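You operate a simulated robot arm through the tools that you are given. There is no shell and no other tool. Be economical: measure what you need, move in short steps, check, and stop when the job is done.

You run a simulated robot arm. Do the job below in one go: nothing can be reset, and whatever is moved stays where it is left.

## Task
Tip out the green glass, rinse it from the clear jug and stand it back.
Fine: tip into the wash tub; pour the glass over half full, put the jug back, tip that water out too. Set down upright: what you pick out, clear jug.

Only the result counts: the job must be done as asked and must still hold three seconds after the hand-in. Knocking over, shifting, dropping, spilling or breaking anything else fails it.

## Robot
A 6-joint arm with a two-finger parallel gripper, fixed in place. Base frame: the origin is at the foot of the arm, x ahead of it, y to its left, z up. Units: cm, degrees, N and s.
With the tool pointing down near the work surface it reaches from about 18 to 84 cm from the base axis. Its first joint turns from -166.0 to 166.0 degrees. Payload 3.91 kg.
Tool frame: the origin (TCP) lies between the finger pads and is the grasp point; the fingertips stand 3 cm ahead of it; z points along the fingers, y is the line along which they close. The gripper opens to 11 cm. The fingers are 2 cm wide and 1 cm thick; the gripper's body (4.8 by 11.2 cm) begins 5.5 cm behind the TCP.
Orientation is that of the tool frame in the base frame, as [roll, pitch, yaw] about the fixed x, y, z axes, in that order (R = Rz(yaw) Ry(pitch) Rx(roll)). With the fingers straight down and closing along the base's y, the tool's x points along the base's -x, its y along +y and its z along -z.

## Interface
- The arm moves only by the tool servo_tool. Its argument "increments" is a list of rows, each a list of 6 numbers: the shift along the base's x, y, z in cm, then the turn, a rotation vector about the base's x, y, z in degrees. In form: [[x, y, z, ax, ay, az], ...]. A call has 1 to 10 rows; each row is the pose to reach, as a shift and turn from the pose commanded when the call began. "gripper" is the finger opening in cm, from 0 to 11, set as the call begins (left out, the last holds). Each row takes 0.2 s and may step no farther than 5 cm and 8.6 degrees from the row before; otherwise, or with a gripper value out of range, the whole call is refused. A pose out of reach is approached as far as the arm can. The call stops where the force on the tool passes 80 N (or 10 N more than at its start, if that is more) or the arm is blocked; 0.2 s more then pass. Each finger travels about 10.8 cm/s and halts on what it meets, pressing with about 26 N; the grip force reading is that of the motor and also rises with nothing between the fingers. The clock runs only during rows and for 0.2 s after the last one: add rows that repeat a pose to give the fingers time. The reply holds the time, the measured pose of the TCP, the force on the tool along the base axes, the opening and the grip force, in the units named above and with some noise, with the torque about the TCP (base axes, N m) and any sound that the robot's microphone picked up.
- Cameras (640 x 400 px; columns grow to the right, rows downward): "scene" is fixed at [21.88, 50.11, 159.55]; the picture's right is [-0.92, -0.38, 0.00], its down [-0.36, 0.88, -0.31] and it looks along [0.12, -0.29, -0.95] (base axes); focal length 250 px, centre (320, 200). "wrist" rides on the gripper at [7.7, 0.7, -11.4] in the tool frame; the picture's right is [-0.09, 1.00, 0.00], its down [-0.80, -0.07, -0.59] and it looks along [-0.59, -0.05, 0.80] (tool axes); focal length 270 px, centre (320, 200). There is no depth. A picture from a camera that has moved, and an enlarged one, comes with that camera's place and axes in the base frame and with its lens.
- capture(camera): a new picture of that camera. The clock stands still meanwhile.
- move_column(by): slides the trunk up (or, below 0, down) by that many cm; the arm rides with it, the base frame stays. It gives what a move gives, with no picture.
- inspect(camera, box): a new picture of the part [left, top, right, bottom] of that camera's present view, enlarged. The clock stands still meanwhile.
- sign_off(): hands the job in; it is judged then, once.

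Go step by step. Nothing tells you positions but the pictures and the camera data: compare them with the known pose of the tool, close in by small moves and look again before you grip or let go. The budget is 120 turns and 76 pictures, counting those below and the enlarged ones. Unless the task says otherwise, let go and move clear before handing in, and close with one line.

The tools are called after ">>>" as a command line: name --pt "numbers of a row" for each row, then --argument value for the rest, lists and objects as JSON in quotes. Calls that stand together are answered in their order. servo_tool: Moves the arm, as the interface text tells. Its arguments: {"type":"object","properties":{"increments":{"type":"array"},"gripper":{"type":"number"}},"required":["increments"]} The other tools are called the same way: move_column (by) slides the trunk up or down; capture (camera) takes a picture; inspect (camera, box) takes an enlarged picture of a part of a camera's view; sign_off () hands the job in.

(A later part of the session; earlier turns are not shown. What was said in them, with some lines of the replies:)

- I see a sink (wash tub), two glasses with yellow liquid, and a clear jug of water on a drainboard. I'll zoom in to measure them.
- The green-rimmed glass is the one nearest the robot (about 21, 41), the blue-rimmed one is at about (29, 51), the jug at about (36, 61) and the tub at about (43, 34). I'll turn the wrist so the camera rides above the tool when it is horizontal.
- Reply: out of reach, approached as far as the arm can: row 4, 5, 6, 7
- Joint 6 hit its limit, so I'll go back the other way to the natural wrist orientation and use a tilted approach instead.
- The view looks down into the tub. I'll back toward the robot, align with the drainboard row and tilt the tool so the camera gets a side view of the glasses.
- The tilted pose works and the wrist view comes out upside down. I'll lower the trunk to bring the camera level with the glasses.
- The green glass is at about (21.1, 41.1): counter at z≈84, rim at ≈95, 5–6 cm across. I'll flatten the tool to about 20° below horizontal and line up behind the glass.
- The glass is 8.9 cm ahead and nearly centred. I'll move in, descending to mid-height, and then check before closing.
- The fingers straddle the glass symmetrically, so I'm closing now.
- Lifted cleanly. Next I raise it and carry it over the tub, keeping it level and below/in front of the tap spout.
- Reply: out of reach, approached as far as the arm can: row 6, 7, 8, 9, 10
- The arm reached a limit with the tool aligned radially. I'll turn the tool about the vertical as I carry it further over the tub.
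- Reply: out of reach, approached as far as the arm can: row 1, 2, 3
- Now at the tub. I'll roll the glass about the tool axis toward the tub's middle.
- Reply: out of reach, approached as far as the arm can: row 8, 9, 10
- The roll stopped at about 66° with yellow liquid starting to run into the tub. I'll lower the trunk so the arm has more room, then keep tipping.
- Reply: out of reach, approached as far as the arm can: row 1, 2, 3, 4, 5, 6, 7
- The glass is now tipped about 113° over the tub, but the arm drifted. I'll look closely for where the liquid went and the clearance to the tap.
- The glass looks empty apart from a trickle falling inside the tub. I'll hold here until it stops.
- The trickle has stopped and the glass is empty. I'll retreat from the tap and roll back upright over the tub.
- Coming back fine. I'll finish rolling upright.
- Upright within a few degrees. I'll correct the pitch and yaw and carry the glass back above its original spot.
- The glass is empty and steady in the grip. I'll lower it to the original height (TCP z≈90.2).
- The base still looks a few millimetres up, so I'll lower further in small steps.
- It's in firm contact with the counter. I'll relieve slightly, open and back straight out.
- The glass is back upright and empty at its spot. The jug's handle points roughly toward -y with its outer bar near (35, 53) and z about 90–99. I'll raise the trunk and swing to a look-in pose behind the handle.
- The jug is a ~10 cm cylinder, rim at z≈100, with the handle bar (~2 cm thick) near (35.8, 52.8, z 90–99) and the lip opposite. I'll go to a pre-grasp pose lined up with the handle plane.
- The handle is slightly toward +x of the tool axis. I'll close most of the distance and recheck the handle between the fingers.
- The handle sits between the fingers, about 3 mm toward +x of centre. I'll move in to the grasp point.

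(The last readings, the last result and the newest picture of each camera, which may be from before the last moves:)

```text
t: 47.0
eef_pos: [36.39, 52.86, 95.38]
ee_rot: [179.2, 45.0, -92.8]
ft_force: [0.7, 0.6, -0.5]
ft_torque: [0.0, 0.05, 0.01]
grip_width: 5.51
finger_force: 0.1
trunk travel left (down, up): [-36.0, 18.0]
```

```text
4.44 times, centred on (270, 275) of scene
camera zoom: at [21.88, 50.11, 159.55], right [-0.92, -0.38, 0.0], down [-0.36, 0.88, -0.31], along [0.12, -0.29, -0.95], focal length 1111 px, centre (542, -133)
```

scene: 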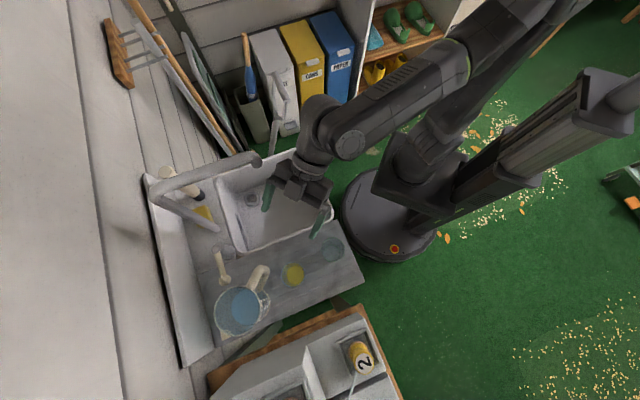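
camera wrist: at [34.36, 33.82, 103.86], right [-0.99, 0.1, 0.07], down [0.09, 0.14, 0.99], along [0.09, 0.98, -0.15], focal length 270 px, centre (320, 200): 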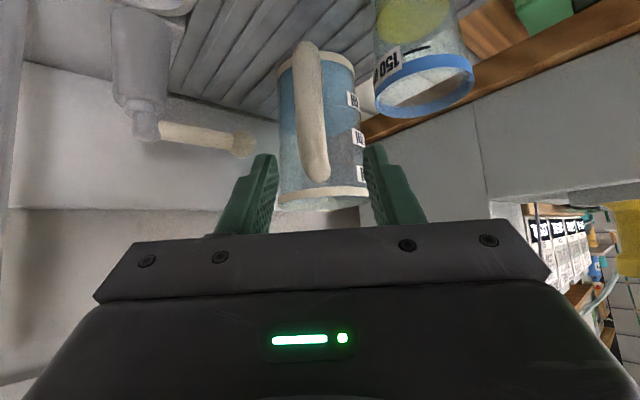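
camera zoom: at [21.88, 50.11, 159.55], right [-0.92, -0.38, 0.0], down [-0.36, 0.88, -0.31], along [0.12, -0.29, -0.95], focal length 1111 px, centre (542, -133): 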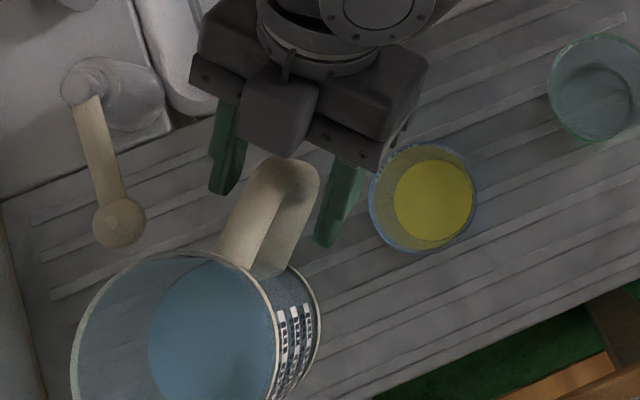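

The handle is centred and inside the pads, so I'll close on it and test with a tiny lift.

>>> servo_tool --pt "0 0 0 0 0 0" --pt "0 0 0 0 0 0" --pt "0 0 0 0 0 0" --pt "0 0 0 0 0 0" --gripper 0.5

>>> servo_tool --pt "0 0 0.3 0 0 0" --pt "0 0 0.6 0 0 0" --pt "0 0 1 0 0 0" --pt "0 0 1 0 0 0"

>>> inspect --camera "wrist" --box '[200, 0, 440, 240]'

>>> inspect --camera "scene" --box '[200, 230, 320, 350]'

```text
t: 48.0
eef_pos: [36.37, 53.0, 95.33]
ee_rot: [179.2, 45.1, -92.9]
ft_force: [-0.9, 0.8, -0.6]
ft_torque: [0.08, -0.26, -0.03]
grip_width: 2.17
finger_force: 25.8
trunk travel left (down, up): [-36.0, 18.0]
```

```text
t: 49.0
eef_pos: [36.34, 53.12, 96.35]
ee_rot: [179.1, 45.0, -92.8]
ft_force: [-0.1, 0.2, -5.0]
ft_torque: [-0.36, 0.0, -0.01]
grip_width: 2.18
finger_force: 26.1
trunk travel left (down, up): [-36.0, 18.0]
```

```text
1.67 times, centred on (320, 120) of wrist
camera zoom: at [35.2, 39.54, 98.98], right [-0.99, 0.1, 0.07], down [0.09, 0.14, 0.99], along [0.09, 0.98, -0.15], focal length 450 px, centre (320, 333)
```

zoom: 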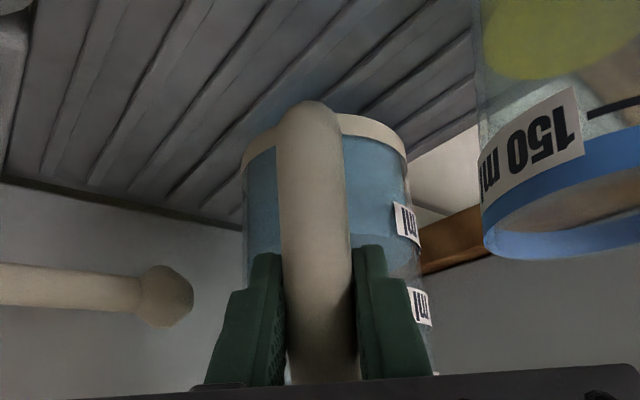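

```text
3.33 times, centred on (260, 290) of scene
camera zoom: at [21.88, 50.11, 159.55], right [-0.92, -0.38, 0.0], down [-0.36, 0.88, -0.31], along [0.12, -0.29, -0.95], focal length 833 px, centre (520, -100)
```

zoom: 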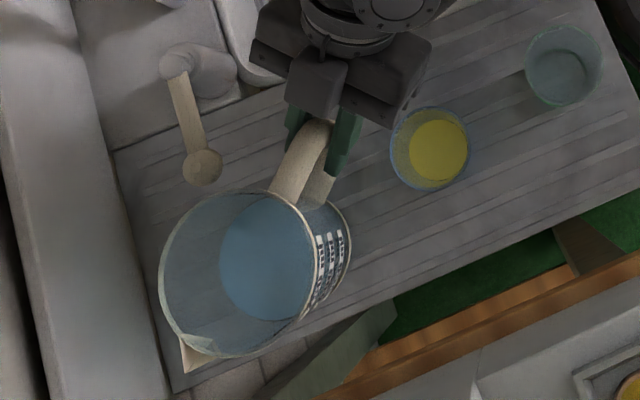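

The jug reads about 5 N with −0.36 N·m, which is manageable. I'll lift a bit more and check it stays level.

>>> servo_tool --pt "0 0 0.7 0 0 0" --pt "0 0 1.5 0 0 0" --pt "0 0 2.2 0 0 0" --pt "0 0 3 0 0 0" --pt "0 0 3 0 0 0"

>>> inspect --camera "wrist" --box '[200, 0, 440, 240]'

>>> inspect --camera "scene" --box '[200, 230, 320, 350]'

```text
t: 50.2
eef_pos: [36.39, 53.0, 99.27]
ee_rot: [179.1, 45.1, -92.8]
ft_force: [-0.7, -0.1, -5.1]
ft_torque: [-0.35, 0.02, -0.02]
grip_width: 2.18
finger_force: 25.5
trunk travel left (down, up): [-36.0, 18.0]
```

```text
1.67 times, centred on (320, 120) of wrist
camera zoom: at [35.22, 39.5, 102.04], right [-0.99, 0.1, 0.07], down [0.09, 0.14, 0.99], along [0.09, 0.98, -0.15], focal length 450 px, centre (320, 333)
```

zoom: 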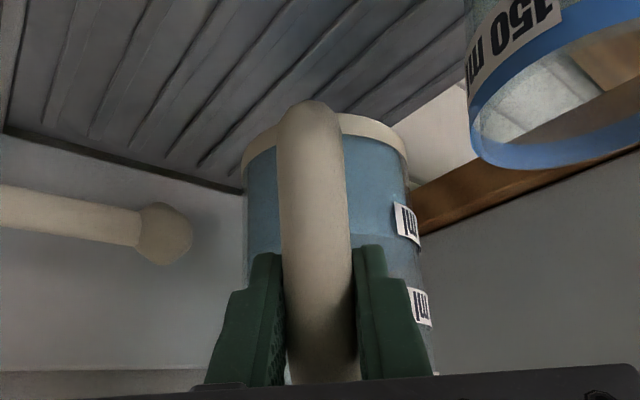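

```text
3.33 times, centred on (260, 290) of scene
camera zoom: at [21.88, 50.11, 159.55], right [-0.92, -0.38, 0.0], down [-0.36, 0.88, -0.31], along [0.12, -0.29, -0.95], focal length 833 px, centre (520, -100)
```

zoom: 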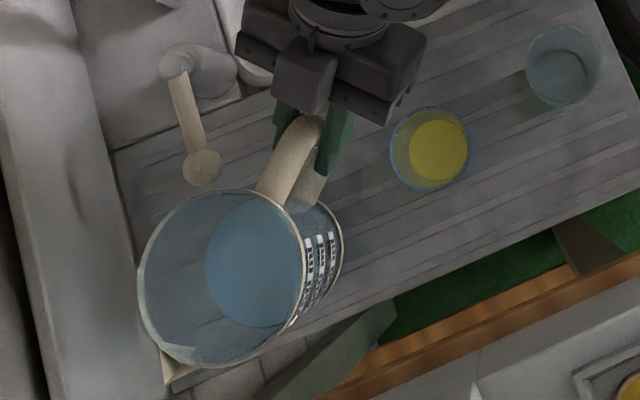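

The jug hangs level and steady. I'll raise it well above the glasses, then carry it slowly to a spot short of the green glass.

>>> servo_tool --pt "0 0 1.3 0 0 0" --pt "0 0 2.6 0 0 0" --pt "0 0 4 0 0 0" --pt "0 0 5.5 0 0 0" --pt "0 0 7 0 0 0" --pt "0 0 8.5 0 0 0" --pt "0 0 10 0 0 0" --pt "0 0 11.5 0 0 0" --pt "0 0 12.5 0 0 0" --pt "0 0 13 0 0 0"

>>> servo_tool --pt "-1 -1.1 0 0 0 -1" --pt "-3 -3.4 0 0 0 -3.5" --pt "-5 -5.7 0 0 0 -6" --pt "-7.2 -8 0 0 0 -8.5" --pt "-9.4 -10.4 0 0 0 -11" --pt "-11.6 -12.8 0 0 0 -13.5" --pt "-13.8 -15.2 0 0 0 -16" --pt "-16 -17.6 0 0 0 -18.5" --pt "-18.2 -20 0 0 0 -21" --pt "-19.5 -21.7 0 0 0 -24"

>>> inspect --camera "scene" --box '[200, 170, 400, 330]'

>>> capture --camera "wrist"

```text
t: 52.4
eef_pos: [36.36, 52.94, 112.28]
ee_rot: [179.0, 44.9, -92.8]
ft_force: [-1.1, 0.0, -5.1]
ft_torque: [-0.36, -0.01, -0.02]
grip_width: 2.16
finger_force: 26.1
trunk travel left (down, up): [-36.0, 18.0]
```

```text
t: 54.6
eef_pos: [16.81, 31.23, 112.4]
ee_rot: [179.1, 45.1, -116.8]
ft_force: [0.4, 0.0, -4.9]
ft_torque: [-0.31, 0.11, 0.0]
grip_width: 2.2
finger_force: 26.3
trunk travel left (down, up): [-36.0, 18.0]
```

```text
2.50 times, centred on (300, 250) of scene
camera zoom: at [21.88, 50.11, 159.55], right [-0.92, -0.38, 0.0], down [-0.36, 0.88, -0.31], along [0.12, -0.29, -0.95], focal length 625 px, centre (370, 75)
```

zoom: 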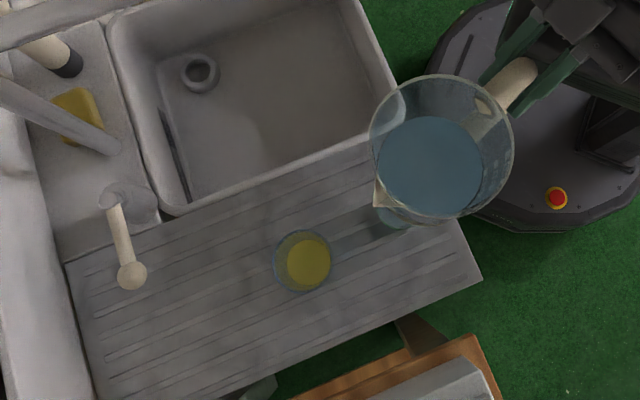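

```text
33 pictures are left
camera wrist: at [10.18, 19.43, 115.1], right [-0.87, 0.5, 0.07], down [0.14, 0.09, 0.99], along [0.48, 0.86, -0.15], focal length 270 px, centre (320, 200)
```

wrist: 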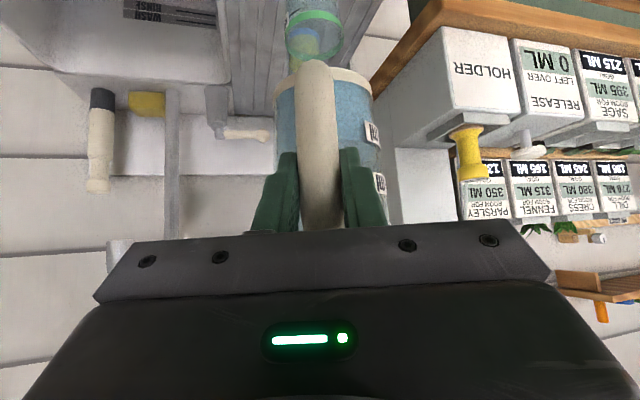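

The lip is lined up with the tool axis and points over the green glass. I'll pitch the jug forward gradually to 40°, which is below the pouring angle, and check reach.

>>> servo_tool --pt "-0.2 0.1 0.5 -4.46 2.24 0" --pt "-0.2 0.1 0.6 -8.93 4.49 0" --pt "-0.2 0.1 0.6 -13.4 6.73 0" --pt "-0.2 0.1 0.6 -17.9 8.98 0" --pt "-0.2 0.1 0.6 -22.3 11.2 0" --pt "-0.2 0.1 0.6 -26.8 13.5 0" --pt "-0.2 0.1 0.6 -31.3 15.7 0" --pt "-0.2 0.1 0.6 -35.7 18 0"

>>> inspect --camera "scene" --box '[250, 190, 400, 310]'

```text
t: 56.4
eef_pos: [16.66, 31.35, 112.9]
ee_rot: [179.2, 4.9, -116.9]
ft_force: [0.0, 0.1, -4.9]
ft_torque: [-0.14, 0.05, -0.04]
grip_width: 2.17
finger_force: 25.7
trunk travel left (down, up): [-36.0, 18.0]
```

```text
3.33 times, centred on (325, 250) of scene
camera zoom: at [21.88, 50.11, 159.55], right [-0.92, -0.38, 0.0], down [-0.36, 0.88, -0.31], along [0.12, -0.29, -0.95], focal length 833 px, centre (303, 33)
```

zoom: 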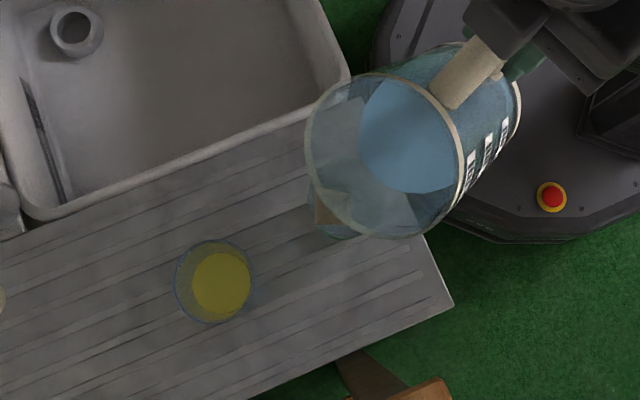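

Model matches. I'll tilt to 55° while bringing the lip down just over the glass.

>>> servo_tool --pt "-0.42 -0.83 -1.6 -4.46 2.24 0" --pt "-0.84 -1.67 -3.3 -8.93 4.49 0" --pt "-1.26 -2.5 -4.9 -13.4 6.73 0" --pt "-1.26 -2.5 -4.9 -13.4 6.73 0"

>>> inspect --camera "scene" --box '[280, 190, 400, 290]'

>>> capture --camera "wrist"

```text
t: 57.4
eef_pos: [15.5, 28.95, 108.0]
ee_rot: [179.2, -10.0, -116.8]
ft_force: [1.1, 1.1, -4.8]
ft_torque: [-0.04, -0.02, -0.02]
grip_width: 2.17
finger_force: 26.1
trunk travel left (down, up): [-36.0, 18.0]
```

```text
4.00 times, centred on (340, 240) of scene
camera zoom: at [21.88, 50.11, 159.55], right [-0.92, -0.38, 0.0], down [-0.36, 0.88, -0.31], along [0.12, -0.29, -0.95], focal length 1000 px, centre (240, 40)
```

zoom: 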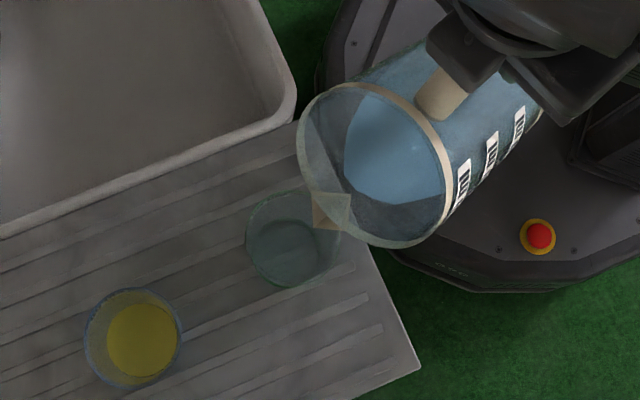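

```text
30 pictures are left
camera wrist: at [12.42, 24.25, 120.61], right [-0.85, 0.53, 0.0], down [0.47, 0.76, 0.45], along [0.24, 0.38, -0.9], focal length 270 px, centre (320, 200)
```

wrist: 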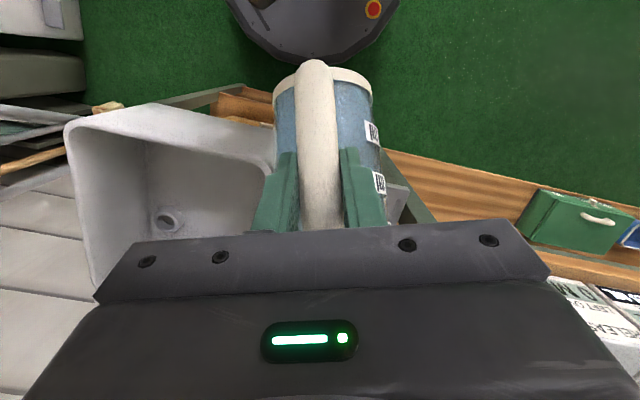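

The lip is about 2.3 cm short of the glass centre. I'll shift forward 1.3 cm and tilt slowly to 65°.

>>> servo_tool --pt "0.6 1.16 0 0 0 0" --pt "0.77 1.5 0.3 -1.79 0.9 0" --pt "0.94 1.84 0.6 -3.57 1.8 0" --pt "1.11 2.18 0.9 -5.36 2.69 0" --pt "1.28 2.52 1.2 -7.14 3.59 0" --pt "1.44 2.86 1.5 -8.93 4.49 0"

>>> inspect --camera "scene" --box '[280, 190, 400, 290]'

```text
t: 58.8
eef_pos: [17.0, 31.84, 109.6]
ee_rot: [179.3, -19.8, -116.7]
ft_force: [0.5, -0.3, -4.7]
ft_torque: [-0.02, 0.0, 0.0]
grip_width: 2.16
finger_force: 25.7
trunk travel left (down, up): [-36.0, 18.0]
```

```text
4.00 times, centred on (340, 240) of scene
camera zoom: at [21.88, 50.11, 159.55], right [-0.92, -0.38, 0.0], down [-0.36, 0.88, -0.31], along [0.12, -0.29, -0.95], focal length 1000 px, centre (240, 40)
```

zoom: 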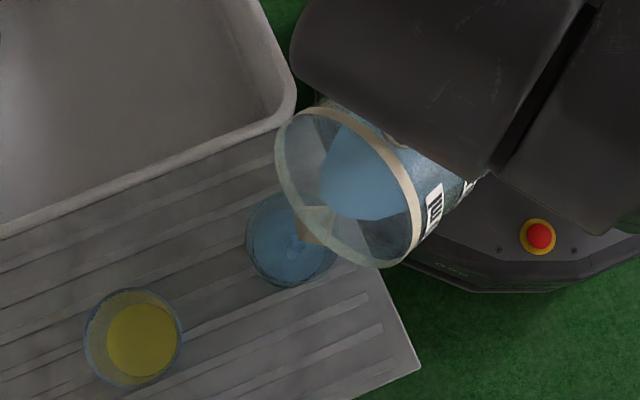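

Pouring has started into the glass. I'll hold the tilt and watch the level.

>>> servo_tool --pt "0 0 0 0 0 0" --pt "0 0 0 0 0 0" --pt "0 0 0 0 0 0"

>>> inspect --camera "scene" --box '[290, 200, 370, 280]'

```text
t: 59.6
eef_pos: [16.98, 31.75, 109.65]
ee_rot: [179.2, -19.9, -116.8]
ft_force: [0.7, 0.4, -3.9]
ft_torque: [-0.01, 0.02, -0.01]
grip_width: 2.18
finger_force: 26.1
trunk travel left (down, up): [-36.0, 18.0]
```

```text
5.00 times, centred on (330, 240) of scene
camera zoom: at [21.88, 50.11, 159.55], right [-0.92, -0.38, 0.0], down [-0.36, 0.88, -0.31], along [0.12, -0.29, -0.95], focal length 1250 px, centre (270, 0)
```

zoom: 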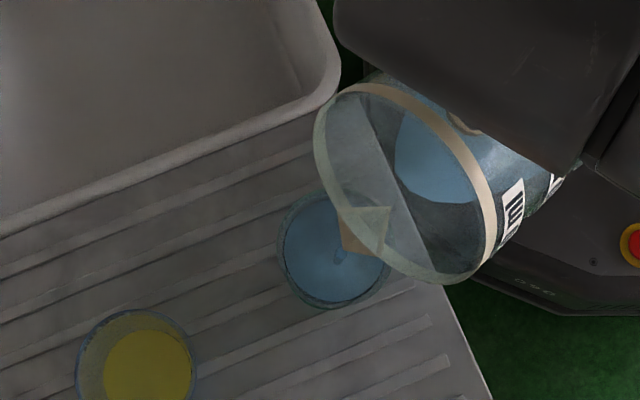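

The glass is well over half full. I'll tilt back at once, keeping the lip over the glass.

>>> servo_tool --pt "-0.7 -1.4 -1.5 7.14 -3.59 0" --pt "-1.25 -2.5 -2.9 14.3 -7.2 0" --pt "-1.3 -2.6 -2.9 20 -10 0" --pt "-1.3 -2.6 -2.5 25 -12.6 0"

>>> inspect --camera "scene" --box '[290, 200, 370, 280]'

```text
t: 60.6
eef_pos: [15.54, 29.14, 107.16]
ee_rot: [179.3, 8.2, -116.8]
ft_force: [0.7, 0.6, -3.6]
ft_torque: [-0.11, 0.05, -0.03]
grip_width: 2.17
finger_force: 26.2
trunk travel left (down, up): [-36.0, 18.0]
```

```text
5.00 times, centred on (330, 240) of scene
camera zoom: at [21.88, 50.11, 159.55], right [-0.92, -0.38, 0.0], down [-0.36, 0.88, -0.31], along [0.12, -0.29, -0.95], focal length 1250 px, centre (270, 0)
```

zoom: 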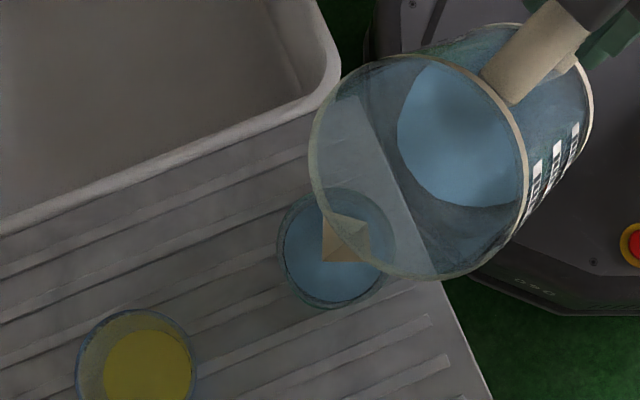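

No spill seen. I'll raise and level the jug.

>>> servo_tool --pt "0 0 2 0 0 0" --pt "0 0 4 0 0 0" --pt "0 0 6 5.5 -2.77 0" --pt "0 0 7 11 -5.5 0" --pt "0 0 7 16.5 -8.3 0" --pt "0 0 7 22 -11.1 0" --pt "0 0 7 27.5 -13.8 0" --pt "0 0 7 33 -16.6 0" --pt "0 0 7 33 -16.6 0"

```text
t: 62.6
eef_pos: [15.48, 29.15, 114.07]
ee_rot: [179.2, 45.1, -116.8]
ft_force: [0.4, -0.7, -2.9]
ft_torque: [-0.19, 0.13, 0.0]
grip_width: 2.16
finger_force: 26.0
trunk travel left (down, up): [-36.0, 18.0]
```

Now carry the jug back above its original place along the reverse path.

>>> servo_tool --pt "1.5 1.7 0 0 0 2" --pt "3.7 4.2 0 0 0 5" --pt "6 6.9 0 0 0 8" --pt "8.3 9.5 0 0 0 11" --pt "10.6 12.1 0 0 0 14" --pt "12.9 14.8 0 0 0 16.5" --pt "15.2 17.4 0 0 0 19" --pt "17.5 20 0 0 0 21.5" --pt "19.6 22.4 0 0 0 24" --pt "20.9 23.85 0 0 0 24"

>>> servo_tool --pt "0 0 -2.5 0 0 0" --pt "0 0 -5 0 0 0" --pt "0 0 -7.5 0 0 0" --pt "0 0 -10 0 0 0" --pt "0 0 -12 0 0 0" --pt "0 0 -14 0 0 0" --pt "0 0 -15.5 0 0 0" --pt "0 0 -16.5 0 0 0" --pt "0 0 -17 0 0 0"

>>> inspect --camera "scene" --box '[200, 230, 320, 350]'

>>> inspect --camera "wrist" --box '[200, 0, 440, 240]'

```text
t: 64.8
eef_pos: [36.46, 52.99, 114.0]
ee_rot: [179.1, 45.0, -92.9]
ft_force: [0.9, 0.3, -3.8]
ft_torque: [-0.25, 0.01, -0.01]
grip_width: 2.16
finger_force: 26.1
trunk travel left (down, up): [-36.0, 18.0]
```

```text
t: 66.8
eef_pos: [36.47, 53.06, 97.0]
ee_rot: [179.1, 45.0, -92.9]
ft_force: [0.6, -0.5, -2.7]
ft_torque: [-0.28, 0.02, 0.0]
grip_width: 2.17
finger_force: 25.9
trunk travel left (down, up): [-36.0, 18.0]
```

```text
3.33 times, centred on (260, 290) of scene
camera zoom: at [21.88, 50.11, 159.55], right [-0.92, -0.38, 0.0], down [-0.36, 0.88, -0.31], along [0.12, -0.29, -0.95], focal length 833 px, centre (520, -100)
```

zoom: 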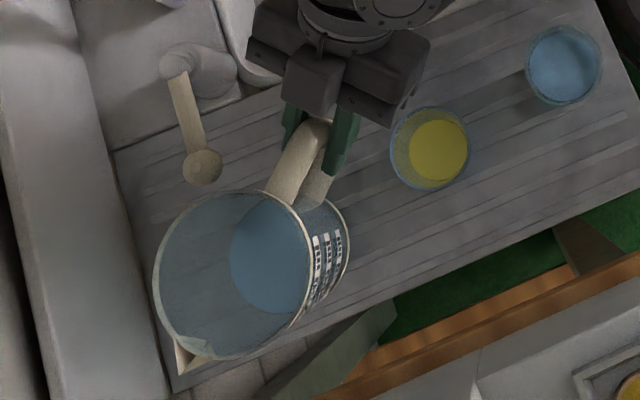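

```text
1.67 times, centred on (320, 120) of wrist
camera zoom: at [35.23, 39.51, 99.72], right [-0.99, 0.1, 0.07], down [0.09, 0.14, 0.99], along [0.09, 0.98, -0.15], focal length 450 px, centre (320, 333)
```

zoom: 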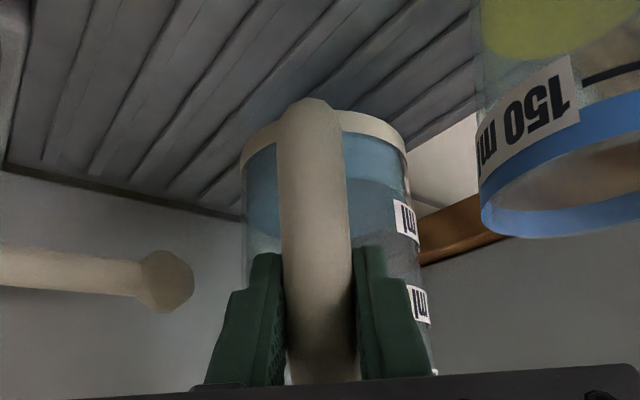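

The glass is well filled and the jug is above its spot. I'll lower it gently to contact.

>>> servo_tool --pt "-0.05 0 -0.5 0 0 0" --pt "-0.1 0 -1 0 0 0" --pt "-0.1 0 -1.3 0 0 0" --pt "-0.1 0 -1.5 0 0 0" --pt "-0.1 0 -1.65 0 0 0"

```text
t: 68.0
eef_pos: [36.41, 52.98, 95.44]
ee_rot: [179.1, 45.2, -92.9]
ft_force: [-1.6, -0.8, 2.3]
ft_torque: [0.48, -0.07, 0.09]
grip_width: 2.15
finger_force: 26.0
trunk travel left (down, up): [-36.0, 18.0]
```

>>> servo_tool --pt "0 0 -0.1 0 0 0" --pt "0 0 -0.1 0 0 0"

>>> servo_tool --pt "0 0 0 0 0 0" --pt "0 0 0 0 0 0" --pt "0 0 0 0 0 0" --pt "0 -1 1 0 0 0" --pt "0 -2.5 2.5 0 0 0" --pt "-0.2 -5 5 0 0 0" --pt "-0.4 -7.5 8 0 0 0" --gripper 5

>>> inspect --camera "scene" --box '[200, 200, 380, 350]'

>>> inspect --camera "wrist" --box '[220, 0, 460, 240]'

```text
t: 68.6
eef_pos: [36.35, 52.98, 95.43]
ee_rot: [179.2, 45.2, -92.8]
ft_force: [-1.2, -3.7, 7.3]
ft_torque: [0.73, -0.18, 0.03]
grip_width: 2.16
finger_force: 26.1
trunk travel left (down, up): [-36.0, 18.0]
```

```text
t: 70.2
eef_pos: [35.94, 45.47, 103.24]
ee_rot: [179.2, 45.1, -92.8]
ft_force: [-0.4, 0.1, 0.1]
ft_torque: [0.03, 0.01, -0.01]
grip_width: 5.01
finger_force: 0.0
trunk travel left (down, up): [-36.0, 18.0]
```

```text
2.67 times, centred on (290, 275) of scene
camera zoom: at [21.88, 50.11, 159.55], right [-0.92, -0.38, 0.0], down [-0.36, 0.88, -0.31], along [0.12, -0.29, -0.95], focal length 667 px, centre (400, 0)
```

zoom: 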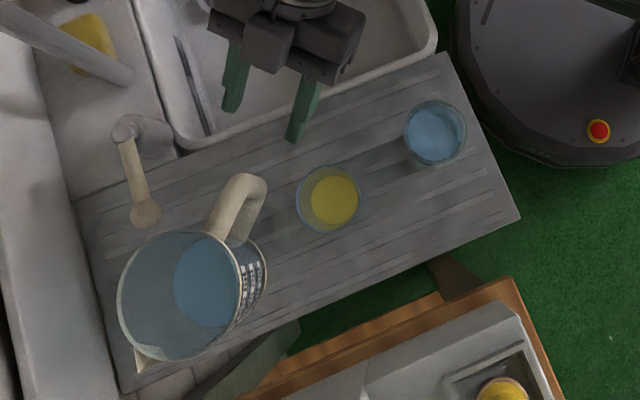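

```text
1.67 times, centred on (340, 120) of wrist
camera zoom: at [34.72, 31.92, 105.9], right [-0.99, 0.1, 0.07], down [0.09, 0.14, 0.99], along [0.09, 0.98, -0.15], focal length 450 px, centre (287, 333)
```

zoom: 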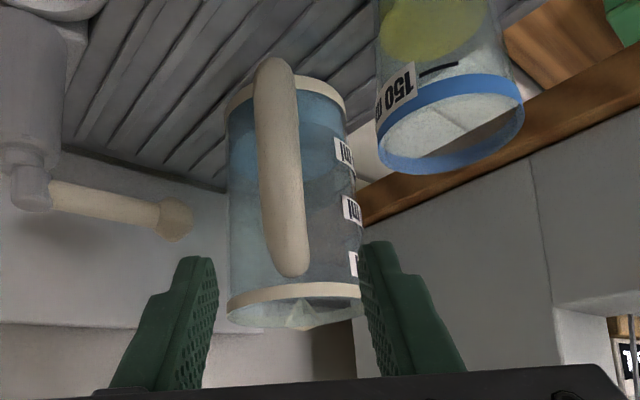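

The jug is back exactly where it was, and nothing else has moved. I'll swing back to the approach pose in front of the green glass.

>>> servo_tool --pt "-1 -2 3 0 0 -2" --pt "-3 -4 6 0 0 -7" --pt "-5.5 -5 9 0 0 -12" --pt "-8 -6 9.6 0 0 -17" --pt "-10.5 -7 9.6 0 0 -22" --pt "-13 -8 9.6 0 0 -27" --pt "-15.5 -9 9.6 0 0 -32" --pt "-18.2 -9.7 9.6 0 0 -37" --gripper 11

>>> servo_tool --pt "-1.3 -1.3 0 6.4 -5.3 0" --pt "-2.6 -2.6 0 12.85 -10.6 0" --pt "-3.9 -3.9 0 19.3 -16 0"

>>> move_column --by -20

>>> inspect --camera "wrist" --box '[200, 0, 440, 240]'

```text
t: 72.0
eef_pos: [17.67, 35.74, 112.85]
ee_rot: [179.3, 45.2, -129.8]
ft_force: [0.2, 0.6, 0.5]
ft_torque: [0.0, -0.02, 0.0]
grip_width: 11.01
finger_force: 0.0
trunk travel left (down, up): [-36.0, 18.0]
```

```text
t: 72.8
eef_pos: [13.78, 32.08, 113.0]
ee_rot: [179.0, 70.3, -130.0]
ft_force: [-0.1, 0.7, -0.5]
ft_torque: [-0.03, -0.01, -0.05]
grip_width: 10.98
finger_force: 0.0
trunk travel left (down, up): [-36.0, 18.0]
```

```text
t: 75.0
eef_pos: [13.95, 31.93, 92.81]
ee_rot: [178.9, 70.0, -130.0]
ft_force: [0.4, 0.4, -0.2]
ft_torque: [-0.01, -0.02, 0.01]
grip_width: 10.98
finger_force: 0.2
trunk travel left (down, up): [-16.0, 38.0]
```

```text
1.67 times, centred on (320, 120) of wrist
camera zoom: at [4.92, 21.92, 89.64], right [-0.75, 0.65, 0.09], down [-0.12, -0.27, 0.95], along [0.64, 0.71, 0.28], focal length 450 px, centre (320, 333)
```

zoom: 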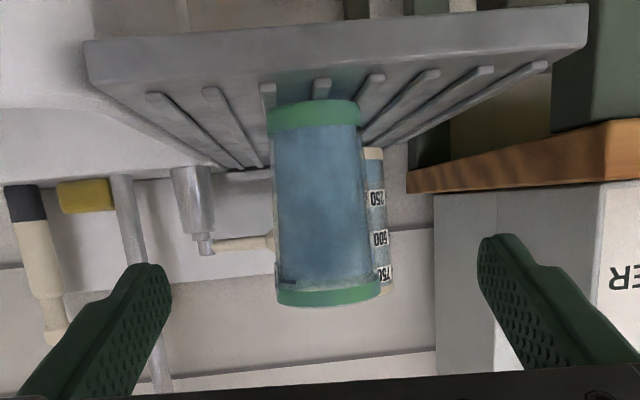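

The glass is filled close to its 150 ml mark, clearly over half. I'll move in along the same line and grip it again.

>>> servo_tool --pt "0 0 -1.3 0 0 0" --pt "0 0 -2.5 0 0 0" --pt "1.9 2.3 -2.6 0 0 0" --pt "3.8 4.6 -2.6 0 0 0" --pt "5.7 6.9 -2.6 0 0 0" --pt "7.45 9.05 -2.6 0 0 0" --pt "7.45 9.05 -2.6 0 0 0"

>>> capture --camera "wrist"

```text
t: 76.5
eef_pos: [21.45, 40.96, 90.4]
ee_rot: [178.9, 70.1, -129.9]
ft_force: [-0.7, -0.2, -0.3]
ft_torque: [0.0, -0.01, 0.01]
grip_width: 11.01
finger_force: 0.0
trunk travel left (down, up): [-16.0, 38.0]
```

```text
21 pictures are left
camera wrist: at [12.54, 30.99, 87.0], right [-0.75, 0.65, 0.09], down [-0.12, -0.27, 0.96], along [0.64, 0.71, 0.28], focal length 270 px, centre (320, 200)
```

wrist: 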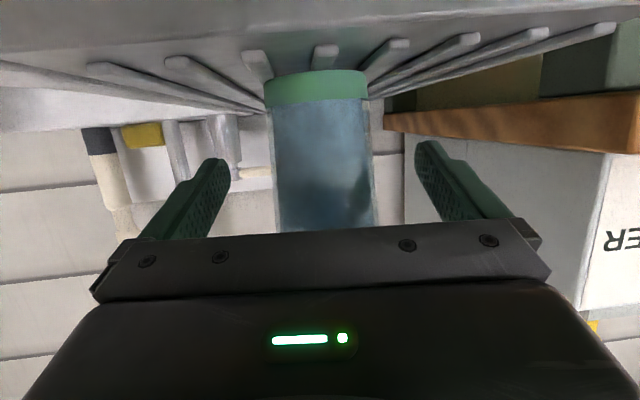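

Centred. Closing and lifting gently.

>>> servo_tool --pt "0 0 0 0 0 0" --pt "0 0 0 0 0 0" --pt "0 0 0 0 0 0" --pt "0 0 0 0 0 0" --gripper 4

>>> servo_tool --pt "0 0 1 0 0 0" --pt "0 0 2.5 0 0 0" --pt "0 0 4 0 0 0" --pt "0 0 5.5 0 0 0" --pt "0 0 7 0 0 0" --pt "0 0 8.5 0 0 0" --pt "0 0 10 0 0 0" --pt "0 0 10.5 0 0 0"

>>> capture --camera "wrist"

```text
t: 77.5
eef_pos: [21.49, 40.92, 90.29]
ee_rot: [178.9, 70.2, -130.0]
ft_force: [0.1, 0.1, 0.0]
ft_torque: [0.01, -0.09, 0.05]
grip_width: 5.28
finger_force: 26.1
trunk travel left (down, up): [-16.0, 38.0]
```

```text
t: 79.3
eef_pos: [21.43, 41.08, 100.89]
ee_rot: [179.0, 70.1, -130.0]
ft_force: [-0.5, 0.3, -2.6]
ft_torque: [0.03, -0.01, 0.0]
grip_width: 5.26
finger_force: 26.2
trunk travel left (down, up): [-16.0, 38.0]
```

```text
20 pictures are left
camera wrist: at [12.42, 31.07, 97.55], right [-0.75, 0.65, 0.09], down [-0.12, -0.27, 0.95], along [0.64, 0.71, 0.28], focal length 270 px, centre (320, 200)
```

wrist: 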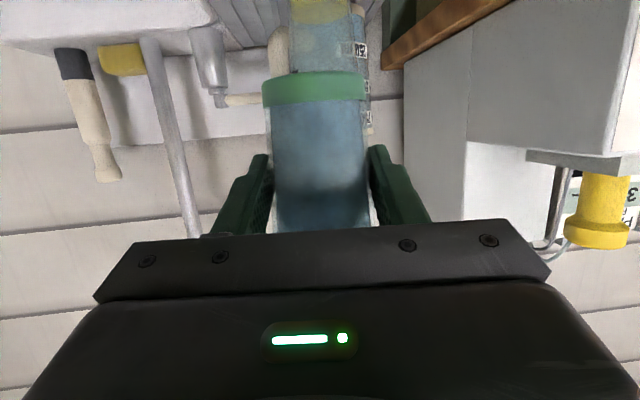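

Firm grip, upright. I'll carry it slowly over the tub along the path known to be reachable.

>>> servo_tool --pt "1 -0.5 1 0 0 -1.6" --pt "2.8 -1.4 2.5 0 0 -4.4" --pt "4.7 -2.3 2.5 0 0 -7.5" --pt "6.6 -3.3 2.5 0 0 -10.5" --pt "8.5 -4.2 2.5 0 0 -13.5" --pt "10.4 -5.2 2.5 0 0 -16.5" --pt "12 -6 2.5 0 0 -19" --pt "13.1 -6.5 2.5 0 0 -20.8"

>>> move_column --by -8

>>> inspect --camera "scene" --box '[200, 130, 380, 280]'

```text
t: 81.2
eef_pos: [34.42, 34.6, 103.27]
ee_rot: [179.0, 70.1, -150.9]
ft_force: [0.1, 0.8, -3.6]
ft_torque: [-0.02, -0.01, 0.01]
grip_width: 5.28
finger_force: 25.9
trunk travel left (down, up): [-16.0, 38.0]
```

```text
t: 82.3
eef_pos: [34.41, 34.62, 95.36]
ee_rot: [179.0, 70.0, -150.9]
ft_force: [-0.1, -0.7, -1.8]
ft_torque: [-0.01, 0.02, -0.01]
grip_width: 5.25
finger_force: 25.7
trunk travel left (down, up): [-8.0, 46.0]
```

```text
2.67 times, centred on (290, 205) of scene
camera zoom: at [21.88, 50.11, 159.55], right [-0.92, -0.38, 0.0], down [-0.36, 0.88, -0.31], along [0.12, -0.29, -0.95], focal length 667 px, centre (400, 187)
```

zoom: 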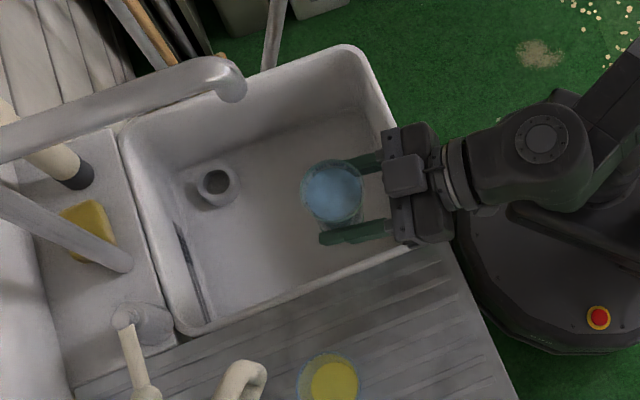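

Positioned well inside the tub and below the tap. I'll pitch slightly first, then roll slowly.

>>> servo_tool --pt "0 0 0 -2.04 3.67 0" --pt "0 0 0 -2.04 3.67 0"

>>> servo_tool --pt "0.2 -0.1 0 4.79 2.66 -2.44" --pt "0.4 -0.3 0 9.58 5.33 -4.88" --pt "0.6 -0.4 0 14.4 8 -7.33" --pt "0.8 -0.6 0 19.2 10.7 -9.77" --pt "1 -0.7 0 23.9 13.3 -12.2" --pt "1.2 -0.8 0 28.7 16 -14.7" --pt "1.4 -1 0 33.5 18.6 -17.1" --pt "1.6 -1.1 0.2 38.3 21.3 -19.5"

>>> inspect --camera "scene" --box '[200, 130, 380, 280]'

```text
t: 82.9
eef_pos: [34.4, 34.59, 95.3]
ee_rot: [179.0, 65.9, -150.8]
ft_force: [0.0, -0.8, -2.4]
ft_torque: [0.01, 0.03, 0.0]
grip_width: 5.29
finger_force: 26.1
trunk travel left (down, up): [-8.0, 46.0]
```

```text
t: 84.7
eef_pos: [36.09, 33.39, 95.42]
ee_rot: [119.8, 37.7, 139.3]
ft_force: [-0.2, -0.2, -2.2]
ft_torque: [-0.01, 0.02, 0.0]
grip_width: 5.27
finger_force: 26.2
trunk travel left (down, up): [-8.0, 46.0]
```

```text
2.67 times, centred on (290, 205) of scene
camera zoom: at [21.88, 50.11, 159.55], right [-0.92, -0.38, 0.0], down [-0.36, 0.88, -0.31], along [0.12, -0.29, -0.95], focal length 667 px, centre (400, 187)
```

zoom: 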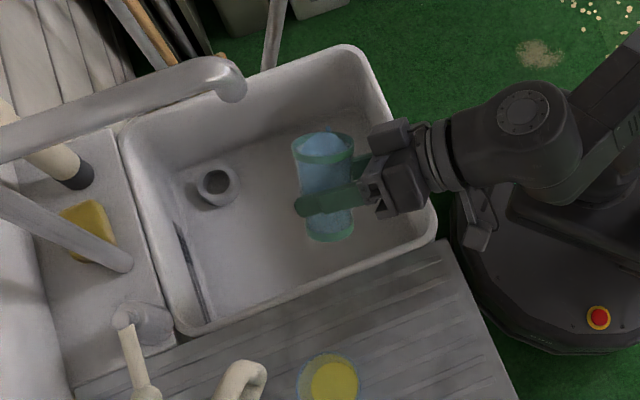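

No reach trouble so far. Continuing the roll slowly, with the mouth well inside the tub.

>>> servo_tool --pt "0.5 -0.4 0.1 4.79 2.66 -2.44" --pt "1 -0.7 0.3 9.58 5.33 -4.88" --pt "1.4 -1 0.4 14.4 8 -7.33" --pt "1.9 -1.4 0.5 19.2 10.7 -9.77" --pt "2.4 -1.8 0.7 23.9 13.3 -12.2" --pt "2.8 -2.1 0.8 28.7 16 -14.7"

>>> inspect --camera "scene" --box '[200, 130, 380, 280]'

```text
t: 86.1
eef_pos: [38.86, 31.3, 96.26]
ee_rot: [113.0, 5.4, 121.5]
ft_force: [0.0, 1.3, -2.1]
ft_torque: [-0.01, -0.02, 0.0]
grip_width: 5.26
finger_force: 25.8
trunk travel left (down, up): [-8.0, 46.0]
```

```text
2.67 times, centred on (290, 205) of scene
camera zoom: at [21.88, 50.11, 159.55], right [-0.92, -0.38, 0.0], down [-0.36, 0.88, -0.31], along [0.12, -0.29, -0.95], focal length 667 px, centre (400, 187)
```

zoom: 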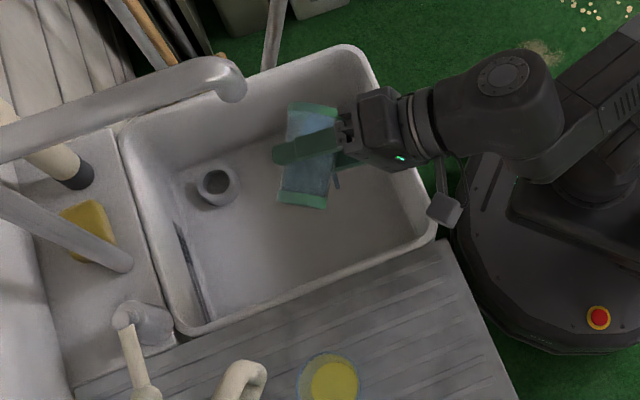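

It's pouring inside the tub. I'll continue past horizontal.

>>> servo_tool --pt "0.6 -0.3 0.1 4.79 2.66 -2.44" --pt "1.3 -0.7 0.3 9.58 5.33 -4.88" --pt "2 -1.1 0.5 14.4 8 -7.33" --pt "2.8 -1.5 0.7 19.2 10.7 -9.77" --pt "3.6 -2 0.9 23.9 13.3 -12.2" --pt "4.4 -2.4 1.1 28.7 16 -14.7" --pt "5.1 -2.8 1.2 33.5 18.6 -17.1"

>>> inspect --camera "scene" --box '[200, 130, 380, 280]'

```text
t: 87.7
eef_pos: [44.88, 27.55, 98.64]
ee_rot: [118.0, -32.4, 102.9]
ft_force: [-0.3, -0.1, -0.8]
ft_torque: [-0.03, -0.03, 0.0]
grip_width: 5.22
finger_force: 26.3
out of reach, approached as far as the arm can: row 6, 7
trunk travel left (down, up): [-8.0, 46.0]
```

```text
2.67 times, centred on (290, 205) of scene
camera zoom: at [21.88, 50.11, 159.55], right [-0.92, -0.38, 0.0], down [-0.36, 0.88, -0.31], along [0.12, -0.29, -0.95], focal length 667 px, centre (400, 187)
```

zoom: 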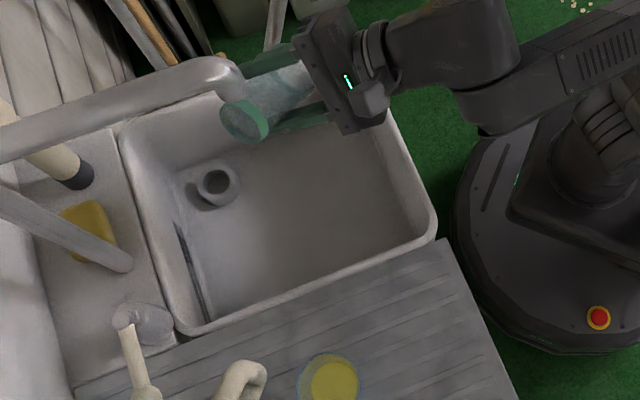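

The glass looks empty with only minor drift. I'll wait for the last trickle.

>>> servo_tool --pt "0 0 0 0 0 0" --pt "0 0 0 0 0 0" --pt "0 0 0 0 0 0" --pt "0 0 0 0 0 0" --pt "0 0 0 0 0 0" --pt "0 0 0 0 0 0" --pt "0 0 0 0 0 0" --pt "0 0 0 0 0 0" --pt "0 0 0 0 0 0" --pt "0 0 0 0 0 0"

>>> capture --camera "wrist"

>>> inspect --camera "scene" --box '[230, 130, 330, 210]'

```text
t: 89.9
eef_pos: [44.91, 27.46, 98.47]
ee_rot: [117.9, -32.3, 102.8]
ft_force: [-0.1, -0.1, -1.7]
ft_torque: [-0.02, 0.03, 0.02]
grip_width: 5.24
finger_force: 25.7
trunk travel left (down, up): [-8.0, 46.0]
```

```text
15 pictures are left
camera wrist: at [34.57, 28.51, 107.75], right [0.58, -0.43, 0.7], down [-0.37, -0.9, -0.24], along [0.73, -0.11, -0.67], focal length 270 px, centre (320, 200)
```

wrist: 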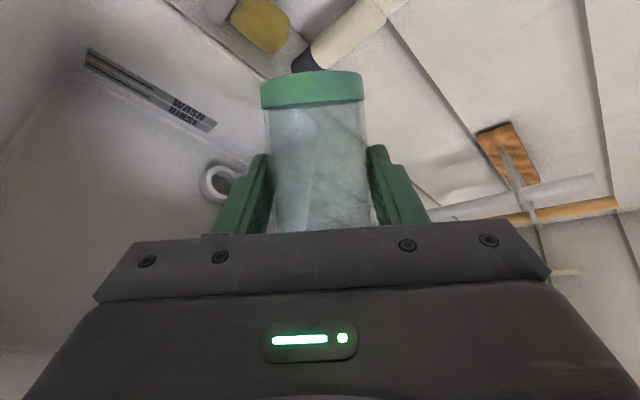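

```text
5.00 times, centred on (280, 170) of scene
camera zoom: at [21.88, 50.11, 159.55], right [-0.92, -0.38, 0.0], down [-0.36, 0.88, -0.31], along [0.12, -0.29, -0.95], focal length 1250 px, centre (520, 350)
```

zoom: 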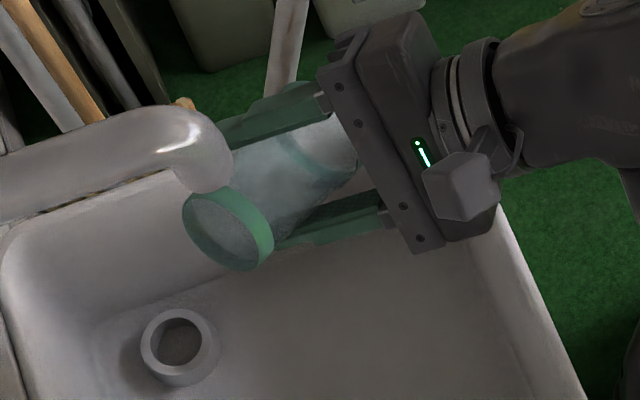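

Empty and dripping has stopped. I'll roll back upright along the same path.

>>> servo_tool --pt "-1.2 0.7 -0.3 -6.33 -3.45 3.1" --pt "-2.5 1.4 -0.7 -12.7 -6.9 6.2" --pt "-3.8 2.2 -1.2 -19 -10.4 9.3" --pt "-5 3 -1.8 -25.3 -13.8 12.4" --pt "-6 3.8 -2.2 -31.7 -17.3 15.5" --pt "-6.6 4.3 -2.5 -38 -20.7 18.6" --pt "-7.3 4.8 -2.8 -44.3 -24.2 21.7" --pt "-8 5.3 -3 -50.6 -27.6 24.8" --pt "-8.6 5.7 -3 -57 -31 27.9"

>>> servo_tool --pt "-0.3 0.2 0 -6.33 -3.45 3.1" --pt "-0.6 0.4 0 -12.7 -6.9 6.2" --pt "-0.9 0.6 0 -19 -10.4 9.3" --pt "-1.2 0.8 0 -25.3 -13.8 12.4" --pt "-1.5 1 0 -31.7 -17.3 15.5" --pt "-1.8 1.2 0 -38 -20.7 18.6" --pt "-1.9 1.4 0 -44.3 -24.2 21.7" --pt "-1.9 1.4 0 -44.3 -24.2 21.7"

```text
t: 91.9
eef_pos: [36.37, 33.13, 95.52]
ee_rot: [117.4, 31.9, 134.0]
ft_force: [0.0, -0.4, -1.9]
ft_torque: [-0.01, -0.01, 0.02]
grip_width: 5.21
finger_force: 26.0
trunk travel left (down, up): [-8.0, 46.0]
```

```text
t: 93.7
eef_pos: [34.48, 34.64, 95.59]
ee_rot: [179.8, 66.8, -151.4]
ft_force: [-0.7, 1.0, -1.9]
ft_torque: [0.0, 0.0, 0.0]
grip_width: 5.21
finger_force: 25.7
trunk travel left (down, up): [-8.0, 46.0]
```

Upright again. I'll raise the trunk, correct the pitch and carry the glass back to its place.

>>> move_column --by 8

>>> servo_tool --pt "0 0 0 1.58 -2.9 0"

>>> servo_tool --pt "-2 1 0 0 0 3.3" --pt "-4.2 2 0 0 0 6.9" --pt "-6.4 3.1 -0.5 0 0 10.5" --pt "-8.6 4.2 -1.5 0 0 14.2" --pt "-10.8 5.3 -2.5 0 0 17.8" --pt "-13.05 6.4 -2.7 0 0 21.5" --pt "-13.05 6.4 -2.7 0 0 21.5"

>>> capture --camera "wrist"

```text
t: 94.9
eef_pos: [34.39, 34.63, 103.52]
ee_rot: [179.5, 66.7, -151.7]
ft_force: [-0.2, -0.3, -0.8]
ft_torque: [-0.02, 0.03, 0.02]
grip_width: 5.21
finger_force: 25.7
trunk travel left (down, up): [-16.0, 38.0]
```

```text
t: 95.3
eef_pos: [34.6, 34.63, 103.67]
ee_rot: [179.5, 70.2, -151.6]
ft_force: [0.1, 0.2, -1.0]
ft_torque: [0.04, -0.03, 0.02]
grip_width: 5.21
finger_force: 26.3
trunk travel left (down, up): [-16.0, 38.0]
```

```text
t: 96.9
eef_pos: [21.37, 41.07, 100.72]
ee_rot: [179.4, 70.1, -130.1]
ft_force: [0.0, -0.1, -0.7]
ft_torque: [-0.02, 0.02, -0.01]
grip_width: 5.22
finger_force: 25.7
trunk travel left (down, up): [-16.0, 38.0]
```

```text
13 pictures are left
camera wrist: at [12.2, 31.17, 97.45], right [-0.75, 0.66, 0.09], down [-0.13, -0.27, 0.96], along [0.65, 0.7, 0.28], focal length 270 px, centre (320, 200)
```

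wrist: 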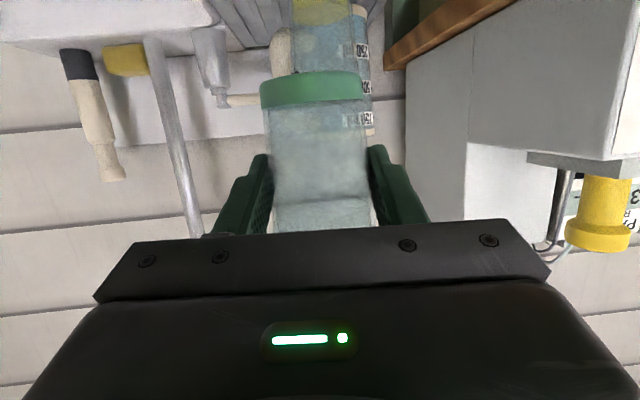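

Empty and level. Lowering to its original spot.

>>> servo_tool --pt "0 0 -3 0 0 0" --pt "0 0 -6 0 0 0" --pt "0 0 -8.5 0 0 0" --pt "0 0 -9.6 0 0 0" --pt "0 0 -10 0 0 0" --pt "0 0 -10.2 0 0 0"

>>> servo_tool --pt "0 0 -0.1 0 0 0" --pt "0 0 -0.2 0 0 0"

```text
t: 98.3
eef_pos: [21.37, 40.9, 90.51]
ee_rot: [179.5, 70.1, -130.2]
ft_force: [0.1, 0.4, -1.2]
ft_torque: [0.0, 0.03, 0.02]
grip_width: 5.19
finger_force: 26.3
trunk travel left (down, up): [-16.0, 38.0]
```

```text
t: 98.9
eef_pos: [21.41, 41.09, 90.26]
ee_rot: [179.4, 70.1, -130.2]
ft_force: [0.7, -0.1, -1.6]
ft_torque: [0.0, -0.01, 0.01]
grip_width: 5.19
finger_force: 26.7
trunk travel left (down, up): [-16.0, 38.0]
```

>>> servo_tool --pt "0 0 -0.1 0 0 0" --pt "0 0 -0.2 0 0 0"

>>> capture --camera "wrist"

```text
t: 99.5
eef_pos: [21.29, 40.93, 90.26]
ee_rot: [179.4, 70.1, -130.4]
ft_force: [0.3, -0.2, -0.1]
ft_torque: [0.04, -0.01, -0.01]
grip_width: 5.18
finger_force: 26.2
trunk travel left (down, up): [-16.0, 38.0]
```

```text
12 pictures are left
camera wrist: at [12.23, 31.13, 86.97], right [-0.75, 0.66, 0.09], down [-0.13, -0.27, 0.95], along [0.65, 0.7, 0.28], focal length 270 px, centre (320, 200)
```

wrist: 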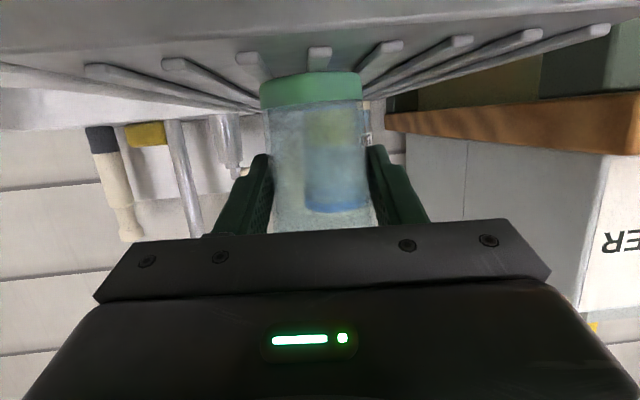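

>>> servo_tool --pt "0 0 -0.1 0 0 0" --pt "0 0 -0.2 0 0 0"

```text
t: 100.1
eef_pos: [21.35, 41.01, 90.19]
ee_rot: [179.3, 70.3, -130.4]
ft_force: [-0.4, -2.2, 10.7]
ft_torque: [0.19, 0.1, 0.09]
grip_width: 5.17
finger_force: 25.9
trunk travel left (down, up): [-16.0, 38.0]
```

It's in contact (about 11 N). I'll ease off a touch, release and back straight out.

>>> servo_tool --pt "0 0 0.1 0 0 0" --pt "0 0 0.1 0 0 0"

>>> servo_tool --pt "0 0 0 0 0 0" --pt "0 0 0 0 0 0" --pt "0 0 0 0 0 0" --pt "-1.9 -2.3 0 0 0 0" --pt "-3.8 -4.6 0 0 0 0" --pt "-5.7 -6.9 0.5 0 0 0" --pt "-7.5 -9.2 3 0 0 0" --pt "-7.5 -9.2 6 0 0 0" --gripper 11

>>> inspect --camera "wrist" --box '[200, 0, 440, 240]'

>>> inspect --camera "scene" --box '[180, 130, 400, 350]'

```text
t: 100.7
eef_pos: [21.38, 40.95, 90.03]
ee_rot: [179.4, 70.2, -130.2]
ft_force: [-1.3, 1.2, 5.9]
ft_torque: [0.2, 0.03, 0.06]
grip_width: 5.06
finger_force: 25.8
trunk travel left (down, up): [-16.0, 38.0]
```

```text
t: 102.5
eef_pos: [13.8, 31.54, 96.04]
ee_rot: [179.6, 70.1, -130.1]
ft_force: [-0.5, -0.7, -0.1]
ft_torque: [0.0, 0.0, 0.0]
grip_width: 11.0
finger_force: 0.2
trunk travel left (down, up): [-16.0, 38.0]
```

```text
1.67 times, centred on (320, 120) of wrist
camera zoom: at [4.71, 21.69, 92.79], right [-0.75, 0.66, 0.09], down [-0.13, -0.27, 0.96], along [0.65, 0.7, 0.28], focal length 450 px, centre (320, 333)
```

zoom: 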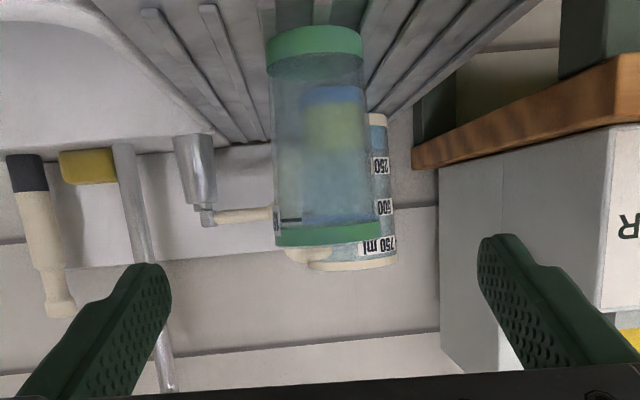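

```text
1.82 times, centred on (290, 240) of scene
camera zoom: at [21.88, 50.11, 159.55], right [-0.92, -0.38, 0.0], down [-0.36, 0.88, -0.31], along [0.12, -0.29, -0.95], focal length 455 px, centre (374, 127)
```

zoom: 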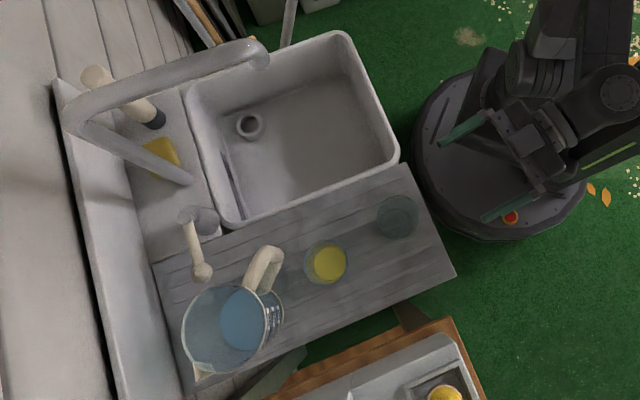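

The green glass stands upright and empty at its place, the jug is back, and the blue-rimmed glass is untouched. The arm is clear, so I'm handing in.

>>> sign_off

```text
The job is handed in.
```

I tipped the green glass out into the wash tub, filled it well over half from the clear jug and put the jug back. I then emptied that water into the tub too and stood the glass upright in its place. I saw no spills, and the job is handed in.
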